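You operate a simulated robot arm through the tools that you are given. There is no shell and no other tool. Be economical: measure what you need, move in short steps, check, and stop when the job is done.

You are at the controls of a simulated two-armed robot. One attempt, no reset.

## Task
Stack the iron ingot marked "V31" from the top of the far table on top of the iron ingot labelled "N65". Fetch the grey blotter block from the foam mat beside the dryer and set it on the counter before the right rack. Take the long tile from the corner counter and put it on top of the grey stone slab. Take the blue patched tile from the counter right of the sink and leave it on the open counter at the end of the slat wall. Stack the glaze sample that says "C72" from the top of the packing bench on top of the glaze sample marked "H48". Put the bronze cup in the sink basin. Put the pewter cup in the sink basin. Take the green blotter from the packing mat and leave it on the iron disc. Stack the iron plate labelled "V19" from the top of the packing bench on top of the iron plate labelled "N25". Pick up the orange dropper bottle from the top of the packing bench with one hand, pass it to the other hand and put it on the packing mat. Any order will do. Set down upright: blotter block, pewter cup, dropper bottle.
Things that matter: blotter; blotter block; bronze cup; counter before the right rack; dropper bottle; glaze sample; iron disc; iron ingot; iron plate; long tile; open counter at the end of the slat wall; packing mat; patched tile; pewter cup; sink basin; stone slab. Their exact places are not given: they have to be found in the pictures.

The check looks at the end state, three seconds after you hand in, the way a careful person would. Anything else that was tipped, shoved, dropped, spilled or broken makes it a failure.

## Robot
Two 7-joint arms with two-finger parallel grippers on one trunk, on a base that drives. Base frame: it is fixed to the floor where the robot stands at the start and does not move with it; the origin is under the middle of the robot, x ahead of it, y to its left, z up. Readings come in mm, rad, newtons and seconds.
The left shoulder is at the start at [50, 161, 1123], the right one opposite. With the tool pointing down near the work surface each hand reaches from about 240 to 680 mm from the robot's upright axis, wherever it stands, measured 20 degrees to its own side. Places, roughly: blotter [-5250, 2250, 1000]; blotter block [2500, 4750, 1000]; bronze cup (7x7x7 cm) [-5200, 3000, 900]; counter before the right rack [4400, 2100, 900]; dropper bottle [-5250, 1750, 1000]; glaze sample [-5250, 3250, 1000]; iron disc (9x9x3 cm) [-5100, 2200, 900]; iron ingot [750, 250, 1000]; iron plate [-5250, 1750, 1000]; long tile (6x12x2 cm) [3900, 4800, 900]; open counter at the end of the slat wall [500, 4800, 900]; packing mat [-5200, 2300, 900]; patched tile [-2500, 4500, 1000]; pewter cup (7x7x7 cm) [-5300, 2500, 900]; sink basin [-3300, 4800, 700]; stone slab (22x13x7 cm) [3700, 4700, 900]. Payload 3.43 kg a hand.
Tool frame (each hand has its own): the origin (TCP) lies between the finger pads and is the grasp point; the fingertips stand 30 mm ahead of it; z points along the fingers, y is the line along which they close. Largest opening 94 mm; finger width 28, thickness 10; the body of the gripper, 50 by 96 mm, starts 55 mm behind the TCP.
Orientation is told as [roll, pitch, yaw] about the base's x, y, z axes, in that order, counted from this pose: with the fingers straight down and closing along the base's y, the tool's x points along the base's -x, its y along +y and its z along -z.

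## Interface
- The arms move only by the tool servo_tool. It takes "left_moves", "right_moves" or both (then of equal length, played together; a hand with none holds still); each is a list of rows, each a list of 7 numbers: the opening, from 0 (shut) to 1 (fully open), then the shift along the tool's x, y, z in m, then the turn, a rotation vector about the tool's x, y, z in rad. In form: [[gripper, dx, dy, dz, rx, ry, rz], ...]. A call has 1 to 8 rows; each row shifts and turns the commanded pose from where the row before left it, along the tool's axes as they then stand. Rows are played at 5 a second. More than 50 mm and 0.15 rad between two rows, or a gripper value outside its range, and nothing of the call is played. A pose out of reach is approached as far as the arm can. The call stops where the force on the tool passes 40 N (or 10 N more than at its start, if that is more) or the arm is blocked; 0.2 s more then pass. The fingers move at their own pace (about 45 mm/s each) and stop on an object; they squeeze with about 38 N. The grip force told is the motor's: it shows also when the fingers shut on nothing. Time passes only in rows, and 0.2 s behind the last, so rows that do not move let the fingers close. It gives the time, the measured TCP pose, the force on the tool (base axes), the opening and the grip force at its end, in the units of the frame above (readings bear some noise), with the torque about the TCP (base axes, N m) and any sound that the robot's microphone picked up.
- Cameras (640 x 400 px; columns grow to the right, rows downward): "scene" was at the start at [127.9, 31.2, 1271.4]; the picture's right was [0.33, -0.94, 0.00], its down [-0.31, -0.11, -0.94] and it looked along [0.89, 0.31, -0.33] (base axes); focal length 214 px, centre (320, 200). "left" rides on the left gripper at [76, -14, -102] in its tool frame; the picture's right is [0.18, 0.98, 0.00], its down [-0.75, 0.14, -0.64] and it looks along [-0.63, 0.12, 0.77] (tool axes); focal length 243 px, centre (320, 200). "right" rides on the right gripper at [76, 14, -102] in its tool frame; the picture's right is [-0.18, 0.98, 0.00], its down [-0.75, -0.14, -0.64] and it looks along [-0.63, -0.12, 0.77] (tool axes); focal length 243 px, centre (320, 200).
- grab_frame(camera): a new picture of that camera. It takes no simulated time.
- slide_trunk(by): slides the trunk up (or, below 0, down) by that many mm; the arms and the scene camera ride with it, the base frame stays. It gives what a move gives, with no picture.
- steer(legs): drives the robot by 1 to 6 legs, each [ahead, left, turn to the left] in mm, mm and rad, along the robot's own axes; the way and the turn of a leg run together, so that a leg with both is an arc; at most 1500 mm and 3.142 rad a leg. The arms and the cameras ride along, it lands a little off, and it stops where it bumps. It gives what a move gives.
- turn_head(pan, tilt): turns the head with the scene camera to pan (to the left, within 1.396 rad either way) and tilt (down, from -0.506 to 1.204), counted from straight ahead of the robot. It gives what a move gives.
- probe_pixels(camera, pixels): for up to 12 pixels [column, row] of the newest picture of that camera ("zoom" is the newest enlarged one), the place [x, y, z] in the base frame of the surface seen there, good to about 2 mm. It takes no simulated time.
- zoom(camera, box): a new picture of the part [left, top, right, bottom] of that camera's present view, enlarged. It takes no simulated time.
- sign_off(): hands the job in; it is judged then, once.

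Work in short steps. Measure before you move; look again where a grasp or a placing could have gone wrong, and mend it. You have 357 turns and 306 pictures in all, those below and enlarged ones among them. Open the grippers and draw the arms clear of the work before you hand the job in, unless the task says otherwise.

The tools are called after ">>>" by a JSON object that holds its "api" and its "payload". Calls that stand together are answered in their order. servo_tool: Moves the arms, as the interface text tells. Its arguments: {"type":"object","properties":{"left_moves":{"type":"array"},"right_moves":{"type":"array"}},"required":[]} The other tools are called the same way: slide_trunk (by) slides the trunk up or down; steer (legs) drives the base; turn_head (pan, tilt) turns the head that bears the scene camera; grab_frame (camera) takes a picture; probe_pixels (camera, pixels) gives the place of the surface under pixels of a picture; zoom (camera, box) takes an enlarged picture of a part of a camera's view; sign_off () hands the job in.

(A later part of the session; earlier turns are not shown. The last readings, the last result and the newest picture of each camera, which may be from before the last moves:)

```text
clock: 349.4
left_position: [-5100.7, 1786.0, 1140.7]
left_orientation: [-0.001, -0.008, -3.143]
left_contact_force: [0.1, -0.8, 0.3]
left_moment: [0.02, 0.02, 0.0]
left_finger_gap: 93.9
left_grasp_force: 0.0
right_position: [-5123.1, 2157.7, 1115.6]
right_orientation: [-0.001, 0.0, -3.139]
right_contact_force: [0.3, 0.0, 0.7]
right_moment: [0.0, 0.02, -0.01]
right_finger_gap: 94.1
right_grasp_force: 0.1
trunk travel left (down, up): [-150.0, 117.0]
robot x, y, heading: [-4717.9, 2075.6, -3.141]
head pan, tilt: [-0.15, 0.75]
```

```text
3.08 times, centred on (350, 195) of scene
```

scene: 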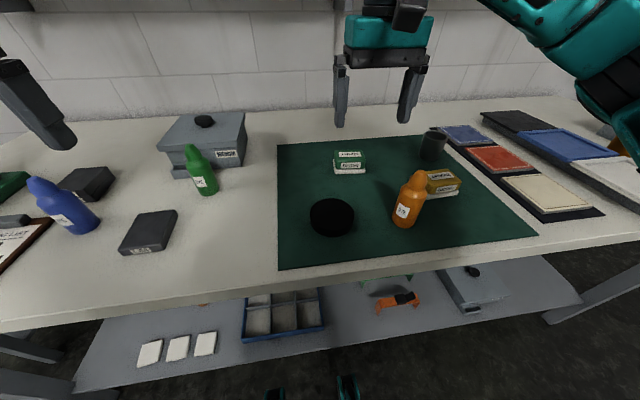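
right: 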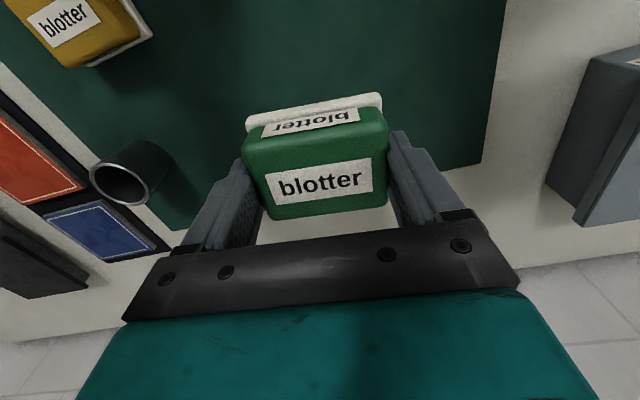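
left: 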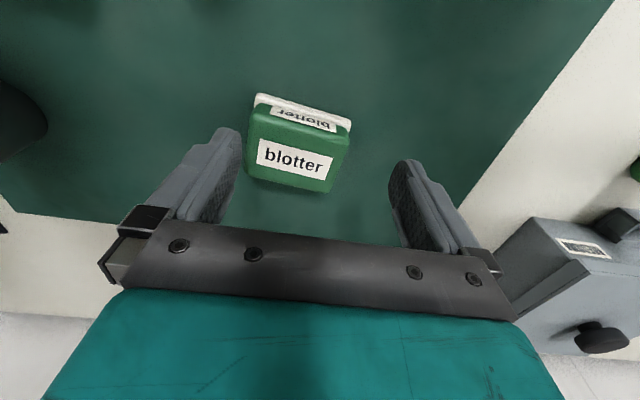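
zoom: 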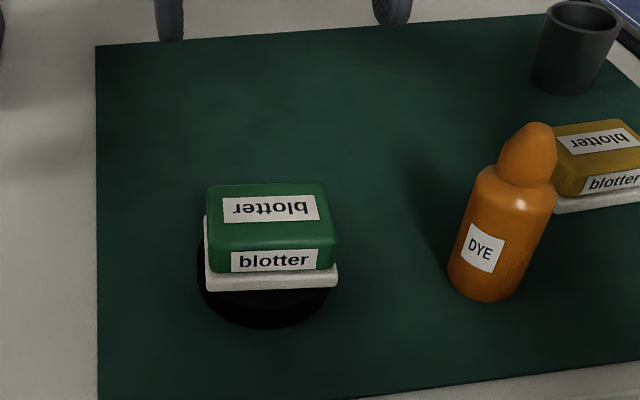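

Blotter is on the disc. Now drive right along the bench to the glaze samples.

>>> {"api": "steer", "payload": {"legs": [[-60, 0, 0], [0, -950, 0]]}}

>>> {"api": "turn_head", "payload": {"pan": -0.15, "tilt": 0.7}}

>>> {"api": "grab_frame", "payload": {"camera": "scene"}}

```text
clock: 354.9
left_position: [-5041.1, 2737.9, 1140.4]
left_orientation: [0.0, -0.006, 3.129]
left_contact_force: [-0.3, -0.8, 0.4]
left_moment: [0.0, 0.02, -0.01]
left_finger_gap: 94.0
left_grasp_force: 0.1
right_position: [-5059.4, 3113.2, 1113.6]
right_orientation: [-0.001, -0.003, 3.132]
right_contact_force: [0.0, -0.5, -0.1]
right_moment: [0.04, 0.0, 0.01]
right_finger_gap: 93.8
right_grasp_force: 0.2
trunk travel left (down, up): [-150.0, 117.0]
robot x, y, heading: [-4654.1, 3027.9, 3.132]
head pan, tilt: [-0.15, 0.75]
```

```text
clock: 355.5
left_position: [-5041.2, 2738.5, 1139.9]
left_orientation: [-0.001, -0.006, 3.13]
left_contact_force: [0.0, -0.9, 1.0]
left_moment: [0.0, 0.0, 0.01]
left_finger_gap: 94.1
left_grasp_force: 0.0
right_position: [-5058.9, 3111.8, 1114.5]
right_orientation: [-0.002, -0.002, 3.133]
right_contact_force: [-0.3, 0.4, 0.3]
right_moment: [-0.04, -0.02, -0.03]
right_finger_gap: 94.2
right_grasp_force: 0.0
trunk travel left (down, up): [-150.0, 117.0]
robot x, y, heading: [-4654.6, 3025.5, 3.132]
head pan, tilt: [-0.15, 0.7]
```

```text
176 pictures are left
```

scene: 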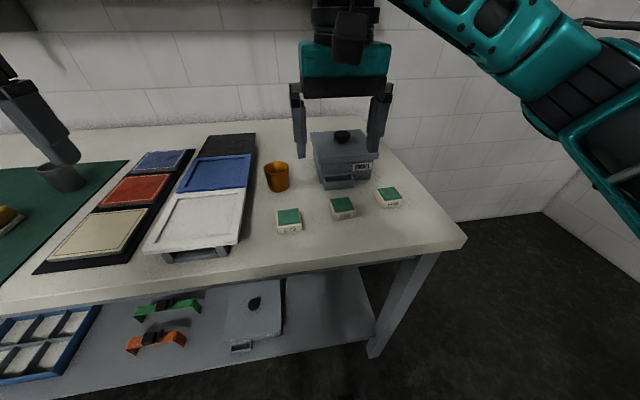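

>>> {"api": "zoom", "payload": {"camera": "scene", "box": [250, 150, 430, 250]}}

>>> {"api": "probe_pixels", "payload": {"camera": "zoom", "pixels": [[100, 220], [175, 210], [105, 265], [180, 260], [290, 180], [370, 180], [290, 215], [375, 210], [450, 145], [530, 140], [460, 180], [540, 175]]}}

```text
3.56 times, centred on (340, 200) of scene
```

zoom: 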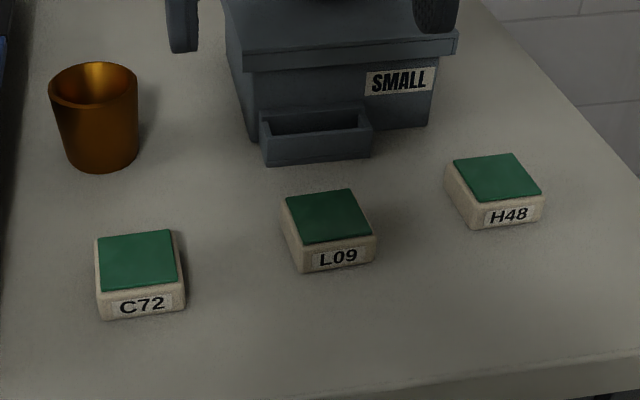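

```text
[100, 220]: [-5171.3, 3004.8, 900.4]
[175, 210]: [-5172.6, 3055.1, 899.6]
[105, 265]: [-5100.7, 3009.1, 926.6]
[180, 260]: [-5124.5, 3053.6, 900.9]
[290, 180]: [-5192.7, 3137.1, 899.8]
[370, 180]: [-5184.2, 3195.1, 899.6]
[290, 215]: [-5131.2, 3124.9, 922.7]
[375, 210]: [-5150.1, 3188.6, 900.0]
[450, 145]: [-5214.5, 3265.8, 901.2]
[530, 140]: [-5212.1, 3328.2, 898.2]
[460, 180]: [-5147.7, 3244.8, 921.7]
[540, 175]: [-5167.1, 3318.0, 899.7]
```

C72 is the left one, H48 the right. I probe just inside their top corners.

>>> {"api": "probe_pixels", "payload": {"camera": "zoom", "pixels": [[103, 243], [168, 236], [106, 285], [176, 277], [138, 262], [459, 166], [509, 159], [475, 197], [536, 190], [495, 178], [490, 224], [140, 312]]}}

```text
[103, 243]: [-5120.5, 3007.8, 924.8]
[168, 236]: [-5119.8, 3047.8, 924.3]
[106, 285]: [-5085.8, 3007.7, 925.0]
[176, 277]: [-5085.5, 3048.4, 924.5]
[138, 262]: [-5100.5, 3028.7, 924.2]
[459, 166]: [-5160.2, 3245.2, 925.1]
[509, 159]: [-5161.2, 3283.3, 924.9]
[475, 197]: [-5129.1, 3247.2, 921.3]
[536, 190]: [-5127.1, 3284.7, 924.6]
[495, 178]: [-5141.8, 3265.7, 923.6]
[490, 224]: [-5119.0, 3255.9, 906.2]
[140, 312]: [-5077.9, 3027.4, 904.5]
```

C72 centre (-5102,3028), H48 centre (-5144,3264), tops 925. Right hand over C72 and down.

>>> {"api": "servo_tool", "payload": {"right_moves": [[1, -0.0215, 0.042, 0, 0, 0, 0], [1, -0.0215, 0.042, 0, 0, 0, 0], [1, 0, 0, 0.05, 0, 0, 0], [1, 0, 0, 0.05, 0, 0, 0], [1, 0, 0, 0.04, 0, 0, 0]]}}

>>> {"api": "grab_frame", "payload": {"camera": "right"}}

```text
clock: 356.7
left_position: [-5041.7, 2739.3, 1140.2]
left_orientation: [0.0, -0.006, 3.128]
left_contact_force: [-0.2, -0.4, 0.0]
left_moment: [-0.01, -0.01, 0.0]
left_finger_gap: 94.2
left_grasp_force: 0.0
right_position: [-5103.5, 3028.9, 971.5]
right_orientation: [0.0, -0.004, 3.133]
right_contact_force: [-0.2, 0.6, 0.0]
right_moment: [-0.01, -0.01, -0.03]
right_finger_gap: 94.1
right_grasp_force: 0.0
trunk travel left (down, up): [-150.0, 117.0]
robot x, y, heading: [-4654.2, 3027.6, 3.131]
head pan, tilt: [-0.15, 0.7]
```

```text
174 pictures are left
```

right: 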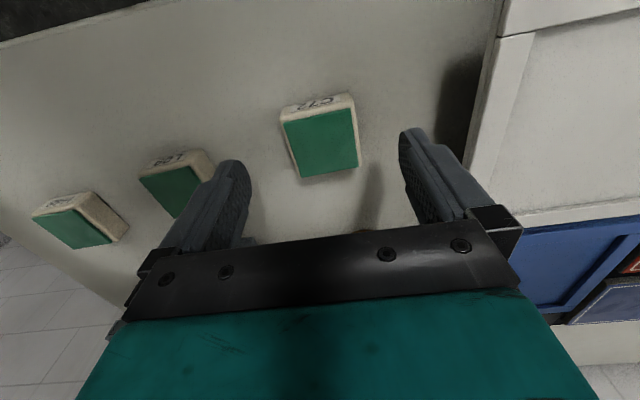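

Descend to 933, close, lift, and carry toward H48.

>>> {"api": "servo_tool", "payload": {"right_moves": [[1, 0.0015, 0, 0.038, 0, 0, 0], [0, 0, 0, 0, 0, 0, 0], [0, 0, 0, 0, 0, 0, 0], [0, 0, 0, 0, 0, 0, 0], [0, 0, 0, 0, 0, 0, 0], [0, 0, 0, 0, 0, 0, 0], [0, 0, 0, -0.05, 0, 0, 0], [0, 0, 0, -0.05, 0, 0, 0]]}}

>>> {"api": "servo_tool", "payload": {"right_moves": [[0, -0.0084, -0.0472, 0, 0, 0, 0], [0, -0.0084, -0.0472, 0, 0, 0, 0], [0, -0.0084, -0.0472, 0, 0, 0, 0], [0, -0.0084, -0.0472, 0, 0, 0, 0], [0, -0.0084, -0.0472, 0, 0, 0, 0]]}}

>>> {"api": "zoom", "payload": {"camera": "scene", "box": [310, 120, 450, 230]}}

```text
clock: 358.5
left_position: [-5039.9, 2738.6, 1139.9]
left_orientation: [0.0, -0.006, 3.13]
left_contact_force: [-0.4, -0.5, -0.7]
left_moment: [-0.03, 0.01, -0.02]
left_finger_gap: 93.9
left_grasp_force: 0.1
right_position: [-5103.1, 3027.3, 1036.5]
right_orientation: [-0.003, -0.004, 3.133]
right_contact_force: [-0.2, -0.5, -1.6]
right_moment: [-0.01, 0.01, 0.0]
right_finger_gap: 49.2
right_grasp_force: 37.9
trunk travel left (down, up): [-150.0, 117.0]
robot x, y, heading: [-4656.2, 3028.6, 3.133]
head pan, tilt: [-0.15, 0.7]
```

```text
clock: 359.7
left_position: [-5041.2, 2739.5, 1140.2]
left_orientation: [-0.001, -0.006, 3.129]
left_contact_force: [-0.1, 0.1, 0.6]
left_moment: [0.0, 0.01, -0.03]
left_finger_gap: 93.8
left_grasp_force: 0.0
right_position: [-5139.6, 3264.8, 1035.5]
right_orientation: [0.001, -0.001, 3.132]
right_contact_force: [0.0, 0.1, -0.8]
right_moment: [0.02, -0.01, -0.04]
right_finger_gap: 49.3
right_grasp_force: 38.2
trunk travel left (down, up): [-150.0, 117.0]
robot x, y, heading: [-4657.5, 3030.5, 3.131]
head pan, tilt: [-0.15, 0.7]
```

```text
3.64 times, centred on (380, 175) of scene
```

zoom: 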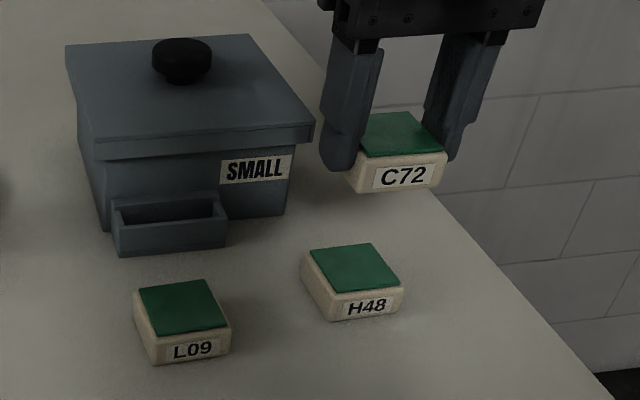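

Refine H48's pose from this view.

>>> {"api": "probe_pixels", "payload": {"camera": "zoom", "pixels": [[312, 252], [368, 247], [338, 289], [396, 281], [352, 268], [330, 315], [345, 310], [395, 303], [305, 275], [318, 295]]}}

```text
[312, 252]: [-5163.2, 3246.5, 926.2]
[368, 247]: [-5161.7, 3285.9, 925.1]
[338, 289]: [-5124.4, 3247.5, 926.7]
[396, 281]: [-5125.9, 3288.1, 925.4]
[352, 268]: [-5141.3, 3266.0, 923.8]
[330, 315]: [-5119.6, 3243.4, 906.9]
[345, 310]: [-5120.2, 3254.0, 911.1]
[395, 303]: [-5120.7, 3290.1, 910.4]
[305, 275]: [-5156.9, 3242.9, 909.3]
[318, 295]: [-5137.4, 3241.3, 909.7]
```

Align to (-5145,3266) and lower to ~966.

>>> {"api": "servo_tool", "payload": {"right_moves": [[0, -0.0052, -0.0017, 0.02, 0, 0, 0], [0, 0, 0, 0.03, 0, 0, 0], [0, 0, 0, 0.019, 0, 0, 0], [0, 0, 0, 0, 0, 0, 0]]}}

>>> {"api": "zoom", "payload": {"camera": "scene", "box": [330, 140, 450, 230]}}

```text
clock: 360.7
left_position: [-5042.2, 2739.2, 1139.4]
left_orientation: [0.0, -0.007, 3.128]
left_contact_force: [-0.2, -1.2, 0.2]
left_moment: [0.0, -0.01, -0.02]
left_finger_gap: 94.0
left_grasp_force: 0.1
right_position: [-5146.6, 3264.6, 966.6]
right_orientation: [0.0, -0.001, 3.133]
right_contact_force: [-0.2, -0.6, -1.5]
right_moment: [-0.02, 0.01, -0.01]
right_finger_gap: 49.4
right_grasp_force: 38.3
trunk travel left (down, up): [-150.0, 117.0]
robot x, y, heading: [-4655.9, 3028.8, 3.132]
head pan, tilt: [-0.15, 0.7]
```

```text
4.44 times, centred on (390, 185) of scene
```

zoom: 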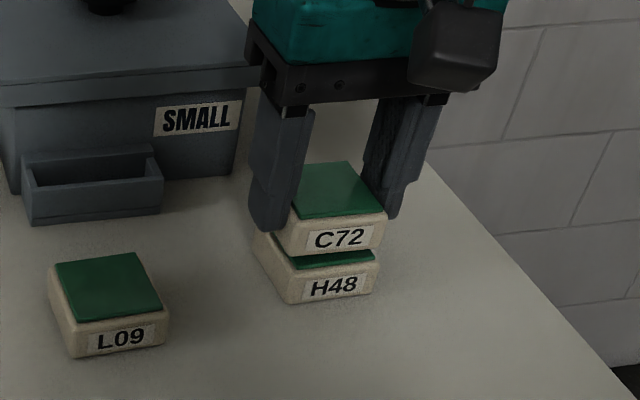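

>>> {"api": "probe_pixels", "payload": {"camera": "zoom", "pixels": [[335, 240], [375, 235], [288, 245], [335, 285], [290, 285], [370, 280], [383, 225], [305, 262]]}}

```text
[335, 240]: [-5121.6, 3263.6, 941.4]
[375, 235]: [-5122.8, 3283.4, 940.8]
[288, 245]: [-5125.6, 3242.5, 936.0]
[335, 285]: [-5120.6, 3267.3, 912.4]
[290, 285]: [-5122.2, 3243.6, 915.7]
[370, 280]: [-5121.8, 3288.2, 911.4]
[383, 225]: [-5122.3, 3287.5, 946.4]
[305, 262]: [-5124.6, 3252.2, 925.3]
```

Aligned. Lower 5 mm, release, rise.

>>> {"api": "servo_tool", "payload": {"right_moves": [[0, 0, -0.001, 0.004, 0, 0, 0], [0, 0, 0, 0.001, 0, 0, 0], [1, 0, 0, 0, 0, 0, 0], [1, 0, 0, 0, 0, 0, 0], [1, 0, 0, 0, 0, 0, 0], [1, 0, 0, -0.05, 0, 0, 0], [1, 0, 0, -0.05, 0, 0, 0], [1, 0, 0, -0.04, 0, 0, 0]]}}

>>> {"api": "grab_frame", "payload": {"camera": "scene"}}

>>> {"api": "zoom", "payload": {"camera": "scene", "box": [250, 140, 430, 240]}}

```text
clock: 362.5
left_position: [-5041.2, 2737.4, 1139.1]
left_orientation: [-0.001, -0.008, 3.128]
left_contact_force: [1.0, 0.2, -0.2]
left_moment: [-0.02, 0.03, -0.02]
left_finger_gap: 94.0
left_grasp_force: 0.0
right_position: [-5146.2, 3269.3, 1103.8]
right_orientation: [-0.001, -0.003, 3.134]
right_contact_force: [-0.2, 0.3, 0.2]
right_moment: [0.01, -0.01, -0.03]
right_finger_gap: 94.1
right_grasp_force: 0.1
trunk travel left (down, up): [-150.0, 117.0]
robot x, y, heading: [-4656.0, 3024.3, 3.135]
head pan, tilt: [-0.15, 0.7]
```

```text
171 pictures are left
```

scene: 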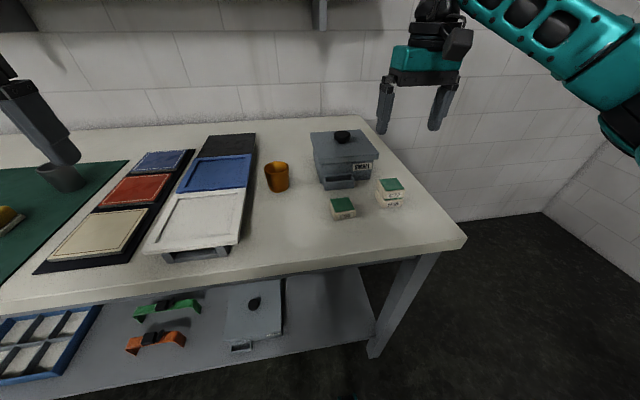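

```text
3.56 times, centred on (340, 190) of scene
```

zoom: 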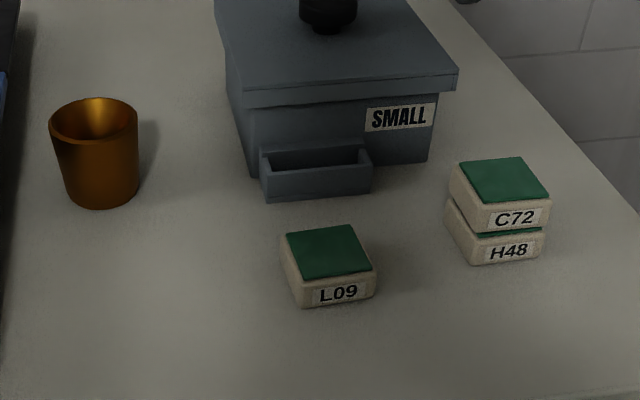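

I check the stack's alignment quickly, and probe the bronze cup.

>>> {"api": "probe_pixels", "payload": {"camera": "zoom", "pixels": [[515, 222], [455, 212], [545, 215], [508, 255], [447, 235], [540, 248], [500, 180], [94, 205], [50, 125], [138, 120], [94, 98], [94, 135]]}}

```text
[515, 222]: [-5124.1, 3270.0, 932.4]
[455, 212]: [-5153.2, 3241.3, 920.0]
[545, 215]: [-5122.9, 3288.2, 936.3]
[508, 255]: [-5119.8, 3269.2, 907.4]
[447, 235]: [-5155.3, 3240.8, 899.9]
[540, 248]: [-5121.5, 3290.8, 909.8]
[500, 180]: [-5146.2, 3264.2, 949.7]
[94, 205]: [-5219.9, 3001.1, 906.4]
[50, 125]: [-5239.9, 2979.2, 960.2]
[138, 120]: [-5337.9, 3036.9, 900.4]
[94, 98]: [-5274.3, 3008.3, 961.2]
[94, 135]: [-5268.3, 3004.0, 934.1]
```

Stack is good. Next the bronze cup with the left hand: retract the right hand, shift base so the cup lies in the left hand's sector.

>>> {"api": "servo_tool", "payload": {"right_moves": [[1, 0.045, 0, -0.01, 0, 0, 0], [1, 0.045, 0, -0.01, 0, 0, 0]]}}

>>> {"api": "steer", "payload": {"legs": [[0, -190, 0.008], [62, 0, 0]]}}

>>> {"api": "turn_head", "payload": {"pan": 0.3, "tilt": 0.7}}

>>> {"api": "zoom", "payload": {"camera": "scene", "box": [220, 100, 420, 240]}}

```text
clock: 363.1
left_position: [-5040.6, 2737.8, 1140.3]
left_orientation: [-0.001, -0.008, 3.13]
left_contact_force: [-0.5, 0.1, -0.4]
left_moment: [0.01, -0.01, 0.03]
left_finger_gap: 93.8
left_grasp_force: 0.0
right_position: [-5056.4, 3268.7, 1124.3]
right_orientation: [-0.002, -0.002, 3.134]
right_contact_force: [0.3, -0.2, -0.8]
right_moment: [-0.01, -0.02, -0.03]
right_finger_gap: 93.9
right_grasp_force: 0.1
trunk travel left (down, up): [-150.0, 117.0]
robot x, y, heading: [-4656.8, 3027.4, 3.132]
head pan, tilt: [-0.15, 0.7]
```

```text
clock: 365.3
left_position: [-5102.3, 2929.2, 1139.4]
left_orientation: [0.0, -0.004, 3.136]
left_contact_force: [-0.8, 0.4, -0.3]
left_moment: [0.01, -0.05, -0.04]
left_finger_gap: 93.9
left_grasp_force: 0.1
right_position: [-5121.2, 3460.2, 1125.6]
right_orientation: [-0.002, -0.001, 3.141]
right_contact_force: [0.1, 0.9, -0.9]
right_moment: [0.02, -0.03, 0.0]
right_finger_gap: 93.8
right_grasp_force: 0.0
trunk travel left (down, up): [-150.0, 117.0]
robot x, y, heading: [-4718.2, 3219.3, 3.134]
head pan, tilt: [-0.15, 0.7]
```

```text
clock: 366.2
left_position: [-5101.3, 2929.2, 1139.1]
left_orientation: [-0.001, -0.007, 3.136]
left_contact_force: [-0.5, 0.1, -0.4]
left_moment: [0.01, -0.06, -0.01]
left_finger_gap: 94.1
left_grasp_force: 0.0
right_position: [-5121.6, 3460.1, 1124.9]
right_orientation: [-0.002, -0.002, 3.141]
right_contact_force: [-0.2, 0.0, 1.0]
right_moment: [0.0, -0.01, -0.02]
right_finger_gap: 94.0
right_grasp_force: 0.0
trunk travel left (down, up): [-150.0, 117.0]
robot x, y, heading: [-4717.0, 3220.2, 3.141]
head pan, tilt: [0.3, 0.7]
```

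```text
2.86 times, centred on (320, 170) of scene
```

zoom: 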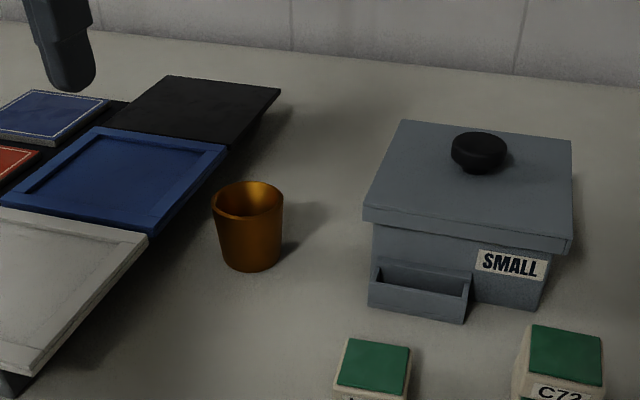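

>>> {"api": "probe_pixels", "payload": {"camera": "zoom", "pixels": [[250, 183], [213, 205], [282, 200], [252, 218], [255, 268], [225, 260], [278, 258], [250, 240], [210, 250], [148, 235]]}}

```text
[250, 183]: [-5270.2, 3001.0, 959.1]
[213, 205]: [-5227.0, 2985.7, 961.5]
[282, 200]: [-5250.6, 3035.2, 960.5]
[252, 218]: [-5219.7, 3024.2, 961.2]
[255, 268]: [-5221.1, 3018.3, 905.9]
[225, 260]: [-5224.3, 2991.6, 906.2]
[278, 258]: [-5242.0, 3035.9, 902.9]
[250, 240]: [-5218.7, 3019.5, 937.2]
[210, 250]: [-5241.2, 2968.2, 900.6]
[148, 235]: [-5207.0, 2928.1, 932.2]
```

Cup rim centre ≈ (-5243,3010), r≈28, top 961. Bring the left hand down to 1040 and over the cup.

>>> {"api": "servo_tool", "payload": {"left_moves": [[1, 0, 0, 0.05, 0, 0, 0], [1, 0, 0, 0.05, 0, 0, 0], [1, -0.0354, -0.0203, 0, 0, 0, 0], [1, -0.0354, -0.0203, 0, 0, 0, 0], [1, -0.0354, -0.0203, 0, 0, 0, 0], [1, -0.0354, -0.0203, 0, 0, 0, 0]]}}

>>> {"api": "grab_frame", "payload": {"camera": "left"}}

```text
clock: 367.6
left_position: [-5243.0, 3011.5, 1041.9]
left_orientation: [0.0, -0.006, 3.138]
left_contact_force: [-1.2, 1.1, 0.4]
left_moment: [0.01, -0.04, 0.02]
left_finger_gap: 94.0
left_grasp_force: 0.0
right_position: [-5122.2, 3458.9, 1125.0]
right_orientation: [-0.003, -0.001, 3.14]
right_contact_force: [0.8, 0.6, 0.0]
right_moment: [0.0, 0.04, 0.0]
right_finger_gap: 93.9
right_grasp_force: 0.1
trunk travel left (down, up): [-150.0, 117.0]
robot x, y, heading: [-4715.0, 3215.9, 3.135]
head pan, tilt: [0.3, 0.7]
```

```text
168 pictures are left
```

left: 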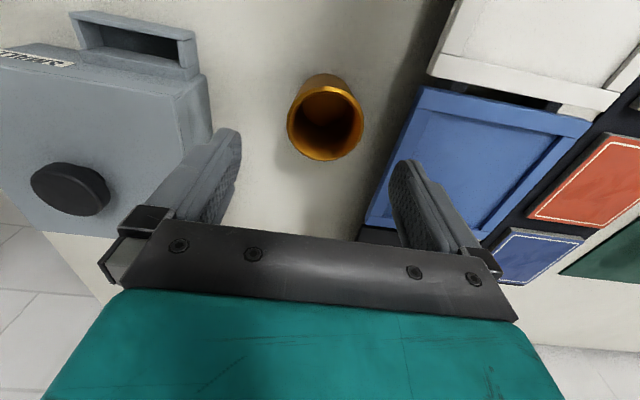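

Probe rim, box corner and tray edge in the left view.

>>> {"api": "probe_pixels", "payload": {"camera": "left", "pixels": [[326, 90], [290, 125], [360, 125], [326, 158], [200, 90], [205, 150], [420, 95], [380, 200], [190, 60], [212, 115]]}}

```text
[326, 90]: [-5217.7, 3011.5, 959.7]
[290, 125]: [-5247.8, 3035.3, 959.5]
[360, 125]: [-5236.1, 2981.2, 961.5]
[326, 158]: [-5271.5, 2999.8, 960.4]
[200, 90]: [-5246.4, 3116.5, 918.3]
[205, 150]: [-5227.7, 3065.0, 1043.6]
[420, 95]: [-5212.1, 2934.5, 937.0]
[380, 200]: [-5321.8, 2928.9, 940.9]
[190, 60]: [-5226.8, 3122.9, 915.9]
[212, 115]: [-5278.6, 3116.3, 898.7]
```

Centre (-5245,3008). Descend to 936, close and lift.

>>> {"api": "servo_tool", "payload": {"left_moves": [[1, -0.002, 0.003, 0.04, 0, 0, 0], [1, 0, 0, 0.04, 0, 0, 0], [1, 0, 0, 0.026, 0, 0, 0], [0, 0, 0, 0, 0, 0, 0], [0, 0, 0, 0, 0, 0, 0], [0, 0, 0, 0, 0, 0, 0], [0, 0, 0, 0, 0, 0, 0]]}}

>>> {"api": "servo_tool", "payload": {"left_moves": [[0, 0, 0, -0.04, 0, 0, 0], [0, 0, 0, -0.05, 0, 0, 0], [0, 0, 0, -0.05, 0, 0, 0], [0, 0.03, 0, -0.04, 0, 0, 0], [0, 0.045, 0.015, 0, 0, 0, 0], [0, 0.045, 0.015, 0, 0, 0, 0]]}}

>>> {"api": "grab_frame", "payload": {"camera": "left"}}

```text
clock: 369.2
left_position: [-5243.2, 3006.5, 936.3]
left_orientation: [0.0, -0.007, 3.137]
left_contact_force: [-0.4, 0.1, -0.3]
left_moment: [0.03, 0.0, 0.01]
left_finger_gap: 61.0
left_grasp_force: 38.0
right_position: [-5120.5, 3460.2, 1124.8]
right_orientation: [-0.002, -0.001, 3.14]
right_contact_force: [0.4, -0.8, -1.0]
right_moment: [-0.01, 0.01, -0.02]
right_finger_gap: 94.0
right_grasp_force: 0.0
trunk travel left (down, up): [-150.0, 117.0]
robot x, y, heading: [-4722.2, 3222.6, 3.133]
head pan, tilt: [0.3, 0.7]
```

```text
clock: 370.6
left_position: [-5122.0, 2975.4, 1116.4]
left_orientation: [-0.002, -0.005, 3.136]
left_contact_force: [0.8, 0.1, -2.1]
left_moment: [0.01, -0.01, -0.02]
left_finger_gap: 61.2
left_grasp_force: 37.7
right_position: [-5121.2, 3458.9, 1124.7]
right_orientation: [-0.001, -0.004, 3.14]
right_contact_force: [0.1, -0.3, -0.1]
right_moment: [-0.01, 0.05, -0.02]
right_finger_gap: 93.9
right_grasp_force: 0.1
trunk travel left (down, up): [-150.0, 117.0]
robot x, y, heading: [-4715.5, 3221.0, 3.136]
head pan, tilt: [0.3, 0.7]
```

```text
167 pictures are left
```

left: 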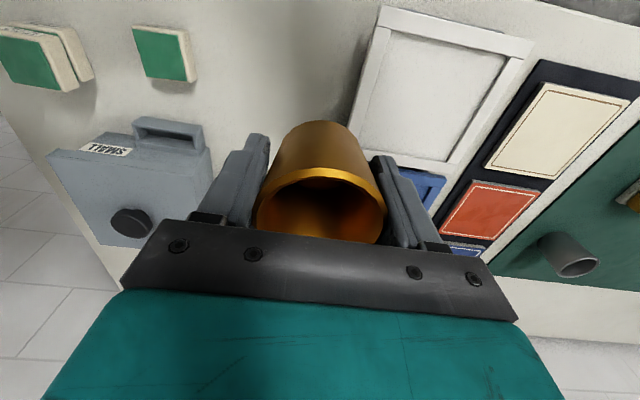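

Cup held. Raise the left hand a bit, then drive left so the right hand faces the pewter cup.

>>> {"api": "servo_tool", "payload": {"left_moves": [[0, 0.03, 0, -0.04, 0, 0, 0], [0, 0.03, 0, -0.03, 0, 0, 0]]}}

>>> {"api": "steer", "payload": {"legs": [[-50, 0, 0], [0, 880, 0.005]]}}

>>> {"api": "turn_head", "payload": {"pan": -0.2, "tilt": 0.7}}

>>> {"api": "grab_frame", "payload": {"camera": "scene"}}

```text
clock: 371.2
left_position: [-5064.7, 2975.6, 1184.5]
left_orientation: [0.0, -0.008, 3.135]
left_contact_force: [0.3, -0.4, -1.9]
left_moment: [0.01, 0.02, -0.01]
left_finger_gap: 61.0
left_grasp_force: 38.0
right_position: [-5119.8, 3459.7, 1124.8]
right_orientation: [-0.003, -0.002, 3.14]
right_contact_force: [0.6, 0.5, 0.5]
right_moment: [0.0, 0.03, -0.01]
right_finger_gap: 94.3
right_grasp_force: 0.0
trunk travel left (down, up): [-150.0, 117.0]
robot x, y, heading: [-4713.3, 3220.0, 3.138]
head pan, tilt: [0.3, 0.7]
```

```text
clock: 376.4
left_position: [-5008.4, 2090.0, 1183.5]
left_orientation: [0.0, -0.006, -3.136]
left_contact_force: [-0.6, 0.5, -2.0]
left_moment: [0.02, 0.04, -0.04]
left_finger_gap: 60.7
left_grasp_force: 38.1
right_position: [-5069.8, 2569.8, 1124.3]
right_orientation: [-0.002, -0.001, -3.133]
right_contact_force: [-0.6, 0.3, 0.5]
right_moment: [-0.02, 0.0, 0.0]
right_finger_gap: 94.0
right_grasp_force: 0.0
trunk travel left (down, up): [-150.0, 117.0]
robot x, y, heading: [-4662.3, 2334.3, -3.132]
head pan, tilt: [0.3, 0.7]
```

```text
clock: 377.3
left_position: [-5008.5, 2091.2, 1183.0]
left_orientation: [0.002, -0.007, -3.135]
left_contact_force: [0.3, -0.2, -1.8]
left_moment: [0.02, 0.0, 0.0]
left_finger_gap: 60.4
left_grasp_force: 38.1
right_position: [-5071.4, 2571.3, 1125.3]
right_orientation: [-0.002, -0.001, -3.134]
right_contact_force: [0.5, -0.1, -0.4]
right_moment: [-0.01, -0.01, 0.01]
right_finger_gap: 94.0
right_grasp_force: 0.1
trunk travel left (down, up): [-150.0, 117.0]
robot x, y, heading: [-4661.3, 2336.9, -3.134]
head pan, tilt: [-0.201, 0.7]
```

```text
166 pictures are left
```

scene: 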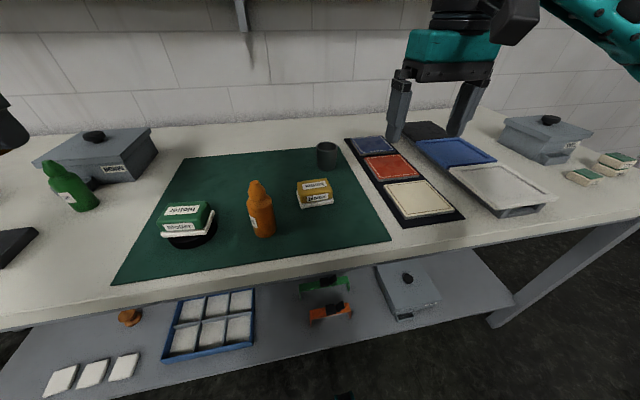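

Move in 60 mm and measure the pewter cup.

>>> {"api": "steer", "payload": {"legs": [[60, 0, -0.008]]}}

>>> {"api": "zoom", "payload": {"camera": "scene", "box": [280, 110, 400, 210]}}

```text
clock: 378.2
left_position: [-5071.9, 2093.4, 1182.8]
left_orientation: [-0.001, -0.006, 3.14]
left_contact_force: [0.3, 0.0, -2.7]
left_moment: [-0.01, 0.01, 0.01]
left_finger_gap: 60.8
left_grasp_force: 37.2
right_position: [-5128.7, 2574.6, 1124.6]
right_orientation: [-0.002, -0.002, -3.143]
right_contact_force: [0.0, -0.5, 0.0]
right_moment: [0.03, -0.03, 0.02]
right_finger_gap: 94.0
right_grasp_force: 0.1
trunk travel left (down, up): [-150.0, 117.0]
robot x, y, heading: [-4720.4, 2339.6, 3.138]
head pan, tilt: [-0.201, 0.7]
```

```text
4.00 times, centred on (340, 160) of scene
```

zoom: 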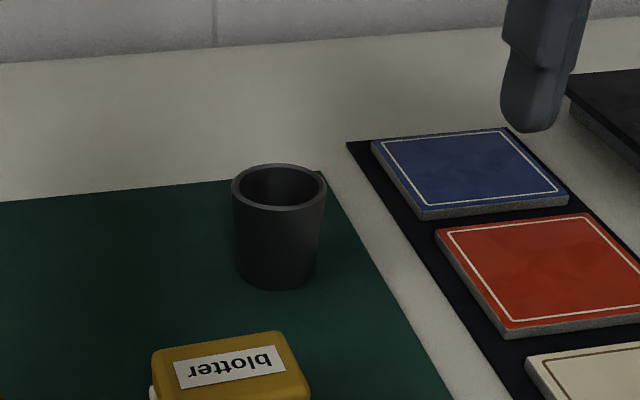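

>>> {"api": "probe_pixels", "payload": {"camera": "zoom", "pixels": [[278, 165], [236, 190], [323, 188], [280, 208], [278, 285], [278, 240], [395, 165], [365, 215], [440, 240]]}}

```text
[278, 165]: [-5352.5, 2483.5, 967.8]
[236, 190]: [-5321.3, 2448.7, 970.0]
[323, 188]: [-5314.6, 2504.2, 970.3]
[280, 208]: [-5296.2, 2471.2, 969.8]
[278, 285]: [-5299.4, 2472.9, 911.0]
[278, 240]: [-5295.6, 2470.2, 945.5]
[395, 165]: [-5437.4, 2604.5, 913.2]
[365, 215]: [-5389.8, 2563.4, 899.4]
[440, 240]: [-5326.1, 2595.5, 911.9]
```

Cup centre ≈ (-5323,2477), r≈28, top 970. Bring the right hand over it (z≈1030).

>>> {"api": "servo_tool", "payload": {"right_moves": [[1, 0, 0, 0.045, 0, 0, 0], [1, 0, 0, 0.045, 0, 0, 0], [1, -0.0388, 0.0196, 0, 0, 0, 0], [1, -0.0388, 0.0196, 0, 0, 0, 0], [1, -0.0388, 0.0196, 0, 0, 0, 0], [1, -0.0388, 0.0196, 0, 0, 0, 0], [1, -0.0388, 0.0196, 0, 0, 0, 0]]}}

>>> {"api": "grab_frame", "payload": {"camera": "right"}}

```text
clock: 379.9
left_position: [-5070.9, 2093.6, 1184.5]
left_orientation: [-0.003, -0.007, 3.139]
left_contact_force: [-0.1, -0.8, -1.9]
left_moment: [0.0, 0.01, 0.01]
left_finger_gap: 60.6
left_grasp_force: 38.3
right_position: [-5325.2, 2476.8, 1033.4]
right_orientation: [-0.003, -0.003, -3.136]
right_contact_force: [-0.2, 0.6, 0.1]
right_moment: [0.01, -0.03, -0.01]
right_finger_gap: 93.8
right_grasp_force: 0.0
trunk travel left (down, up): [-150.0, 117.0]
robot x, y, heading: [-4721.5, 2332.7, 3.142]
head pan, tilt: [-0.201, 0.7]
```

```text
164 pictures are left
```

right: 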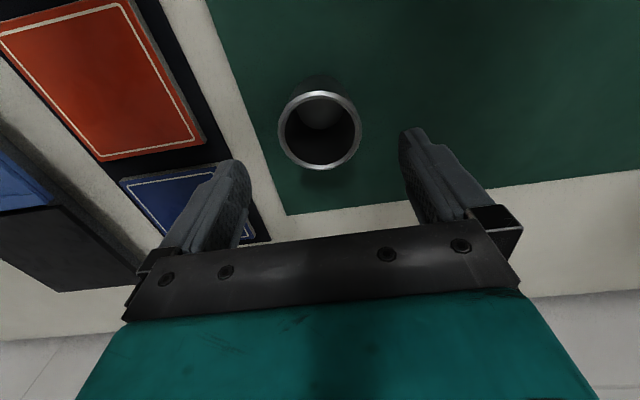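

It reaches. Probe the rim to centre.

>>> {"api": "probe_pixels", "payload": {"camera": "right", "pixels": [[320, 95], [281, 133], [360, 130], [322, 167], [255, 150], [215, 165]]}}

```text
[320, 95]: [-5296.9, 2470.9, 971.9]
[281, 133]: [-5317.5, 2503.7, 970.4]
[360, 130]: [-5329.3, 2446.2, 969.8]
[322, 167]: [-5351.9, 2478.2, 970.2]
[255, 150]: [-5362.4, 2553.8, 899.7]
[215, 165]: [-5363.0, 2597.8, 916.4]
```

Centred. Descend to 942, close and lift.

>>> {"api": "servo_tool", "payload": {"right_moves": [[1, 0, 0.002, 0.04, 0, 0, 0], [1, 0, 0, 0.03, 0, 0, 0], [1, 0, 0, 0.021, 0, 0, 0], [0, 0, 0, 0, 0, 0, 0], [0, 0, 0, 0, 0, 0, 0], [0, 0, 0, 0, 0, 0, 0], [0, 0, 0, 0, 0, 0, 0]]}}

>>> {"api": "servo_tool", "payload": {"right_moves": [[0, 0, 0, -0.04, 0, 0, 0], [0, 0.01, 0, -0.045, 0, 0, 0], [0, 0.03, 0, -0.04, 0, 0, 0], [0, 0.035, -0.015, -0.03, 0, 0, 0], [0, 0.045, -0.015, 0, 0, 0, 0], [0, 0.045, -0.015, 0, 0, 0, 0]]}}

>>> {"api": "grab_frame", "payload": {"camera": "right"}}

>>> {"api": "grab_frame", "payload": {"camera": "scene"}}

```text
clock: 381.4
left_position: [-5069.7, 2092.9, 1182.8]
left_orientation: [-0.002, -0.007, 3.14]
left_contact_force: [0.9, 0.3, -2.3]
left_moment: [0.03, -0.04, -0.01]
left_finger_gap: 60.3
left_grasp_force: 38.4
right_position: [-5322.7, 2474.2, 941.4]
right_orientation: [-0.002, -0.002, -3.14]
right_contact_force: [-0.7, 1.4, 0.7]
right_moment: [0.06, 0.02, -0.04]
right_finger_gap: 61.1
right_grasp_force: 38.5
trunk travel left (down, up): [-150.0, 117.0]
robot x, y, heading: [-4723.5, 2336.0, 3.141]
head pan, tilt: [-0.201, 0.7]
```

```text
clock: 382.9
left_position: [-5069.2, 2093.0, 1184.0]
left_orientation: [0.0, -0.008, 3.137]
left_contact_force: [0.6, 0.7, -2.3]
left_moment: [-0.01, 0.03, 0.01]
left_finger_gap: 60.1
left_grasp_force: 37.9
right_position: [-5155.4, 2521.1, 1101.4]
right_orientation: [-0.001, -0.004, 3.141]
right_contact_force: [-0.2, -0.7, -1.7]
right_moment: [-0.03, 0.01, 0.03]
right_finger_gap: 60.7
right_grasp_force: 37.6
trunk travel left (down, up): [-150.0, 117.0]
robot x, y, heading: [-4718.4, 2336.0, 3.142]
head pan, tilt: [-0.201, 0.7]
```

```text
163 pictures are left
```

right: 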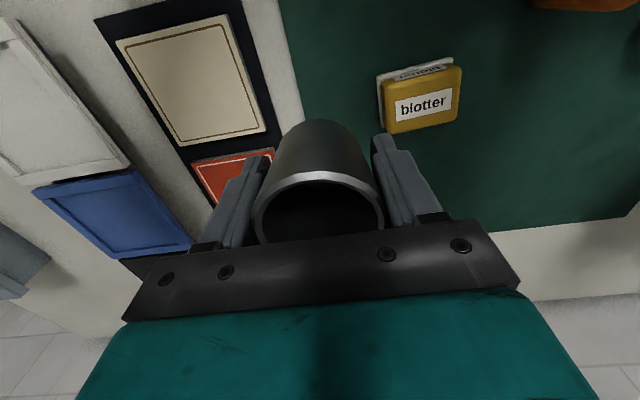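

```text
162 pictures are left
```

scene: 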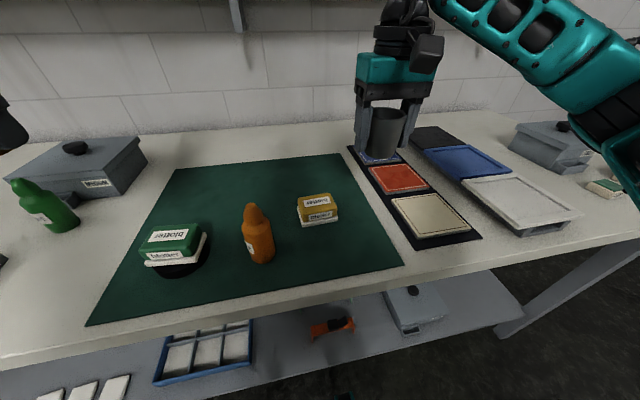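

Both cups are held. Back off, turn right to face north, and drive toward the sink, keeping clear of the green bin.

>>> {"api": "steer", "payload": {"legs": [[-500, 0, 0], [0, 0, -1.57], [0, -930, 0], [1300, 0, 0]]}}

>>> {"api": "turn_head", "payload": {"pan": 0.0, "tilt": 0.55}}

>>> {"api": "grab_frame", "payload": {"camera": "scene"}}

```text
clock: 400.2
left_position: [-3559.9, 3986.2, 1183.4]
left_orientation: [-0.001, -0.008, 1.588]
left_contact_force: [0.8, 0.2, -2.2]
left_moment: [0.01, 0.0, -0.01]
left_finger_gap: 60.4
left_grasp_force: 37.9
right_position: [-3133.8, 4080.9, 1099.2]
right_orientation: [-0.002, -0.001, 1.593]
right_contact_force: [0.2, -0.9, -1.4]
right_moment: [0.01, 0.01, 0.0]
right_finger_gap: 60.0
right_grasp_force: 37.9
trunk travel left (down, up): [-150.0, 117.0]
robot x, y, heading: [-3310.3, 3642.0, 1.589]
head pan, tilt: [-0.201, 0.7]
```

```text
clock: 400.9
left_position: [-3560.0, 3986.3, 1182.9]
left_orientation: [-0.001, -0.006, 1.587]
left_contact_force: [-0.3, 0.3, -1.4]
left_moment: [0.04, 0.0, -0.03]
left_finger_gap: 60.3
left_grasp_force: 37.7
right_position: [-3133.4, 4080.0, 1099.3]
right_orientation: [-0.002, -0.001, 1.592]
right_contact_force: [-0.4, 0.5, -2.3]
right_moment: [0.02, 0.03, 0.01]
right_finger_gap: 60.2
right_grasp_force: 37.9
trunk travel left (down, up): [-150.0, 117.0]
robot x, y, heading: [-3307.5, 3647.5, 1.589]
head pan, tilt: [0.0, 0.55]
```

```text
161 pictures are left
```

scene: 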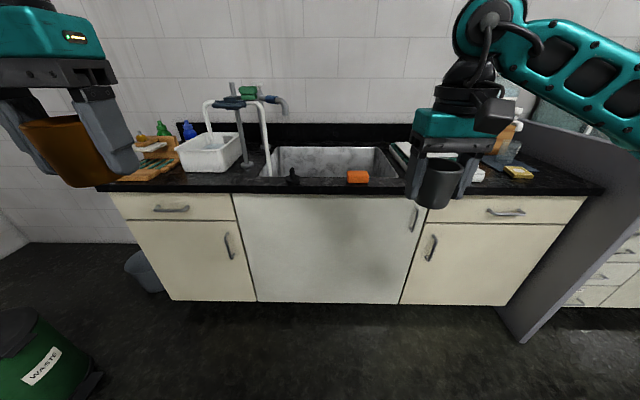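

Sink is dead ahead. Drive in 540 mm and look down into the basin.

>>> {"api": "steer", "payload": {"legs": [[530, 0, -0.018]]}}

>>> {"api": "turn_head", "payload": {"pan": 0.0, "tilt": 0.85}}

>>> {"api": "grab_frame", "payload": {"camera": "scene"}}

```text
clock: 404.0
left_position: [-3562.0, 4520.9, 1182.8]
left_orientation: [-0.002, -0.007, 1.574]
left_contact_force: [-0.1, -0.3, -2.0]
left_moment: [0.0, 0.0, 0.04]
left_finger_gap: 60.2
left_grasp_force: 38.1
right_position: [-3135.1, 4611.7, 1100.1]
right_orientation: [-0.001, -0.001, 1.579]
right_contact_force: [-0.5, 0.6, -2.2]
right_moment: [-0.01, 0.04, 0.03]
right_finger_gap: 59.7
right_grasp_force: 38.0
trunk travel left (down, up): [-150.0, 117.0]
robot x, y, heading: [-3322.5, 4179.5, 1.576]
head pan, tilt: [0.0, 0.55]
```

```text
clock: 404.8
left_position: [-3562.1, 4521.4, 1183.5]
left_orientation: [0.001, -0.006, 1.576]
left_contact_force: [-0.8, 0.8, -1.5]
left_moment: [0.01, 0.0, -0.02]
left_finger_gap: 60.4
left_grasp_force: 37.9
right_position: [-3135.0, 4611.0, 1099.9]
right_orientation: [-0.002, -0.002, 1.579]
right_contact_force: [-0.1, 0.3, -1.9]
right_moment: [0.03, -0.04, 0.02]
right_finger_gap: 60.1
right_grasp_force: 38.1
trunk travel left (down, up): [-150.0, 117.0]
robot x, y, heading: [-3317.0, 4175.9, 1.576]
head pan, tilt: [0.0, 0.85]
```

```text
160 pictures are left
```

scene: 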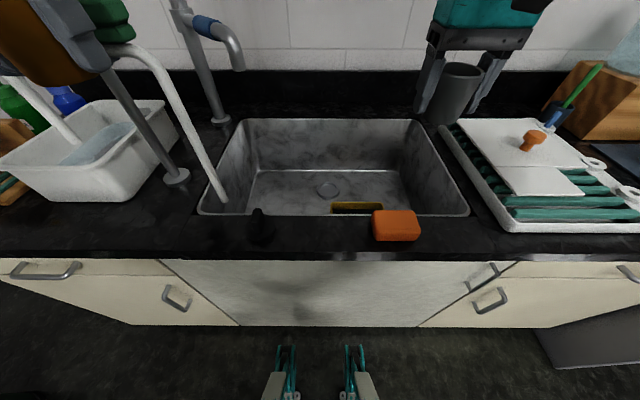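

Probe basin rims and floor: also faucet, hose, sponge and orange block.

>>> {"api": "probe_pixels", "payload": {"camera": "scene", "pixels": [[240, 122], [415, 120], [200, 213], [468, 213], [330, 188], [265, 190], [395, 195], [356, 205], [225, 200], [240, 68], [400, 178], [280, 205]]}}

>>> {"api": "probe_pixels", "payload": {"camera": "scene", "pixels": [[160, 75], [205, 150], [175, 175], [120, 90], [228, 122], [255, 172], [390, 172], [330, 172], [397, 215], [260, 215], [180, 120]]}}

```text
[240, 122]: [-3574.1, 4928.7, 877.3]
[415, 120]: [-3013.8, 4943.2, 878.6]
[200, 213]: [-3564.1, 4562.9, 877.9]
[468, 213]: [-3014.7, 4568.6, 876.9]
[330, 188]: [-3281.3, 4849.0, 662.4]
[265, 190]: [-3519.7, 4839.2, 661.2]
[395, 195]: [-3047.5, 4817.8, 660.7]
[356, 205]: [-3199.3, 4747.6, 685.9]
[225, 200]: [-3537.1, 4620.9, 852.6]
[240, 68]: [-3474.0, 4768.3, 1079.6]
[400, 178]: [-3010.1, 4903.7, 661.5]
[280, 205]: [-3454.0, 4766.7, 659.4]
```

```text
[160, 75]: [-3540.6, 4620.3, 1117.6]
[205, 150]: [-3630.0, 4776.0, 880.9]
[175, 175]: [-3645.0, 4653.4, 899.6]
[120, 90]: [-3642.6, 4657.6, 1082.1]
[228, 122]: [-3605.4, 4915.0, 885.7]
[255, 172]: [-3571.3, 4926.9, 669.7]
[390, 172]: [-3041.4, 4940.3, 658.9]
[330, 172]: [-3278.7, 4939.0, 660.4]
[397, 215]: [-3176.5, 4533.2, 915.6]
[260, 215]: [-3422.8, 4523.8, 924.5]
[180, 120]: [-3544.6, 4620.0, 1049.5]
```

Basin: x −3575…−3014, y 4563…4935, floor 660, rim 878. Hose/post stand at the left-front. I zoom on the sponge to find its extents.

>>> {"api": "zoom", "payload": {"camera": "scene", "box": [300, 160, 480, 260]}}

>>> {"api": "probe_pixels", "payload": {"camera": "zoom", "pixels": [[115, 152], [285, 152], [115, 175], [200, 165], [330, 150], [400, 160], [270, 225], [430, 225], [500, 185]]}}

```text
3.56 times, centred on (390, 210) of scene
```

zoom: 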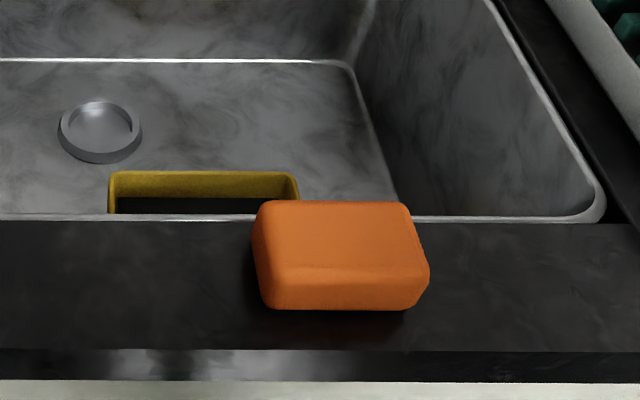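

```text
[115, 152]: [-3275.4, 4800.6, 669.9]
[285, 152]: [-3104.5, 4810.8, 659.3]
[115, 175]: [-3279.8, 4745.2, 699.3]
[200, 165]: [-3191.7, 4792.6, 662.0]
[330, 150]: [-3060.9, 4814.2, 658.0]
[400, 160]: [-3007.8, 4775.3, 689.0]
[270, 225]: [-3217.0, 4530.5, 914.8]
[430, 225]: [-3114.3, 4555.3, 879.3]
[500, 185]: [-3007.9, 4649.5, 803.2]
```

There's a yellow-rimmed dish in the basin. I look with the right hand's camera from above.

>>> {"api": "grab_frame", "payload": {"camera": "right"}}

>>> {"api": "grab_frame", "payload": {"camera": "left"}}

```text
158 pictures are left
```

right: 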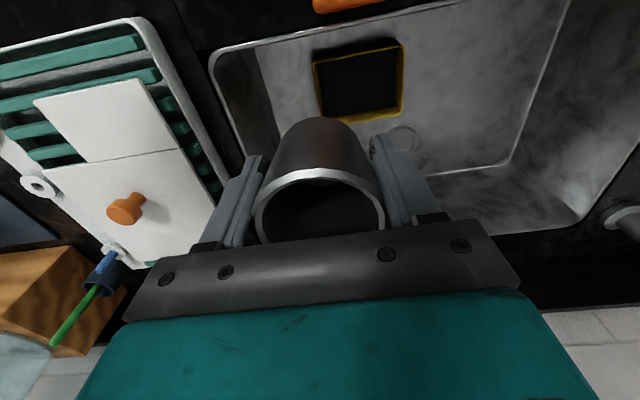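

```text
157 pictures are left
```

left: 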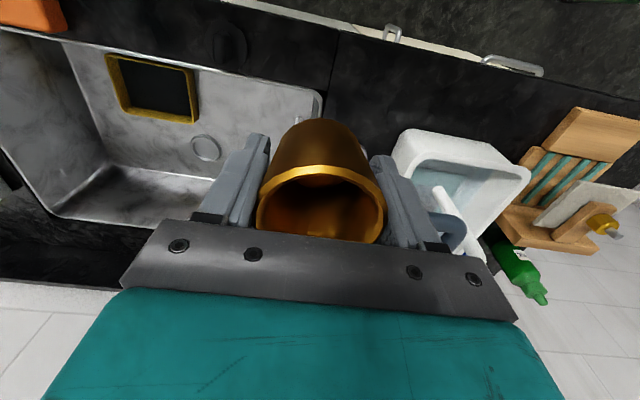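

Clear view: the square yellow dish near the front. I probe its edges and free floor.

>>> {"api": "probe_pixels", "payload": {"camera": "right", "pixels": [[316, 62], [322, 118], [402, 42], [400, 105], [440, 60], [480, 90], [510, 160], [400, 135], [270, 80], [430, 120], [520, 60], [240, 70]]}}

>>> {"api": "probe_pixels", "payload": {"camera": "left", "pixels": [[110, 58], [195, 75], [190, 122], [125, 112], [240, 110], [290, 100], [205, 148], [165, 160], [270, 90], [312, 95]]}}

```text
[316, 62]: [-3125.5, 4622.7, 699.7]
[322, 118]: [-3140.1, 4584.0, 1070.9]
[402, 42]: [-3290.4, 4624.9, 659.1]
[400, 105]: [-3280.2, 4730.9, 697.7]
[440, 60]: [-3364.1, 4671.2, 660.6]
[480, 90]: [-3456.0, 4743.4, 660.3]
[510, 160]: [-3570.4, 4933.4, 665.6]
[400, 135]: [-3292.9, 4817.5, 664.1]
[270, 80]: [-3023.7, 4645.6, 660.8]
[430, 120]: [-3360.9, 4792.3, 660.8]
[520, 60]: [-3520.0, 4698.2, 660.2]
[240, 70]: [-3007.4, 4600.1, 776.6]
```

```text
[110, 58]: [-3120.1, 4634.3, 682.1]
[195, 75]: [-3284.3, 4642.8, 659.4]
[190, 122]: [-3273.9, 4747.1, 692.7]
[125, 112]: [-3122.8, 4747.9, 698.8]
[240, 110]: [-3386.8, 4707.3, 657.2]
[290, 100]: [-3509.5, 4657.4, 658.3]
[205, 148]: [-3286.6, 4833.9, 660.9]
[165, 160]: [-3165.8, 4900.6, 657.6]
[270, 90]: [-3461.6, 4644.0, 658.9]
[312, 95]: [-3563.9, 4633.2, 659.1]
```

Free floor lies left of the dish (x −3560…−3290), with the spout end at (−3474,4768,1080). Plan: pewter at (−3385,4735) with the right hand, bronze at (−3332,4690) with the left. Pull the left hand in and shift the base left 120.

>>> {"api": "servo_tool", "payload": {"left_moves": [[0, 0.04, 0, -0.02, 0, 0, 0], [0, 0.03, -0.02, -0.02, 0, 0, 0]], "right_moves": [[0, 0, 0, -0.02, 0, 0, 0], [0, 0, 0, -0.02, 0, 0, 0]]}}

>>> {"api": "steer", "payload": {"legs": [[0, 120, -0.005]]}}

>>> {"api": "turn_head", "payload": {"pan": -0.1, "tilt": 0.7}}

>>> {"api": "grab_frame", "payload": {"camera": "scene"}}

```text
clock: 405.4
left_position: [-3540.0, 4448.9, 1225.7]
left_orientation: [0.0, -0.006, 1.576]
left_contact_force: [0.0, 0.1, -2.8]
left_moment: [0.0, -0.01, 0.02]
left_finger_gap: 60.4
left_grasp_force: 38.4
right_position: [-3134.8, 4611.1, 1139.7]
right_orientation: [0.0, -0.002, 1.579]
right_contact_force: [1.2, -1.2, -1.7]
right_moment: [0.02, 0.01, 0.0]
right_finger_gap: 60.1
right_grasp_force: 38.1
trunk travel left (down, up): [-150.0, 117.0]
robot x, y, heading: [-3317.2, 4177.3, 1.58]
head pan, tilt: [0.0, 0.85]
```

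```text
clock: 406.7
left_position: [-3660.7, 4448.7, 1225.7]
left_orientation: [0.0, -0.007, 1.574]
left_contact_force: [-0.2, 1.1, -1.6]
left_moment: [0.02, -0.04, -0.01]
left_finger_gap: 60.4
left_grasp_force: 38.5
right_position: [-3254.2, 4610.6, 1139.6]
right_orientation: [-0.002, -0.002, 1.577]
right_contact_force: [-0.1, 0.0, -1.1]
right_moment: [0.01, -0.03, 0.01]
right_finger_gap: 60.1
right_grasp_force: 37.3
trunk travel left (down, up): [-150.0, 117.0]
robot x, y, heading: [-3434.8, 4176.9, 1.576]
head pan, tilt: [0.0, 0.85]
```

```text
clock: 407.4
left_position: [-3658.7, 4448.8, 1225.4]
left_orientation: [0.0, -0.006, 1.573]
left_contact_force: [-0.2, -0.3, -1.7]
left_moment: [0.01, 0.01, 0.0]
left_finger_gap: 60.3
left_grasp_force: 38.5
right_position: [-3252.8, 4610.1, 1140.2]
right_orientation: [-0.002, -0.002, 1.577]
right_contact_force: [0.6, -0.2, -2.7]
right_moment: [0.04, -0.02, 0.04]
right_finger_gap: 60.0
right_grasp_force: 38.3
trunk travel left (down, up): [-150.0, 117.0]
robot x, y, heading: [-3431.9, 4179.6, 1.582]
head pan, tilt: [-0.099, 0.7]
```

```text
156 pictures are left
```

scene: 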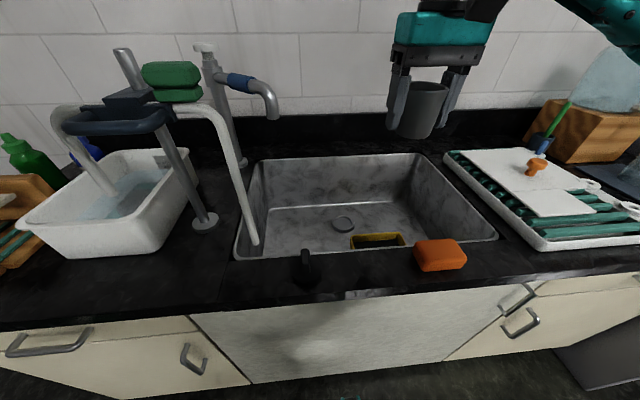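

Probe the spout tip and hose line.

>>> {"api": "probe_pixels", "payload": {"camera": "scene", "pixels": [[274, 115], [270, 105], [262, 92], [240, 82], [225, 125], [240, 180], [254, 240], [205, 110], [306, 262], [440, 250]]}}

```text
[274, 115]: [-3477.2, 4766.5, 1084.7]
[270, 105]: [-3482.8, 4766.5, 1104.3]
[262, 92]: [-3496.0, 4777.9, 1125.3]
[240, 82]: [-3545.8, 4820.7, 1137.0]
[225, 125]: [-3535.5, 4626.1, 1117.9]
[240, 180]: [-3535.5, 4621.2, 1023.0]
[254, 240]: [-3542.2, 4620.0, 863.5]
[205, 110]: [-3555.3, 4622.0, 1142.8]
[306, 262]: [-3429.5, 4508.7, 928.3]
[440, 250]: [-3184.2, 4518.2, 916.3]
```

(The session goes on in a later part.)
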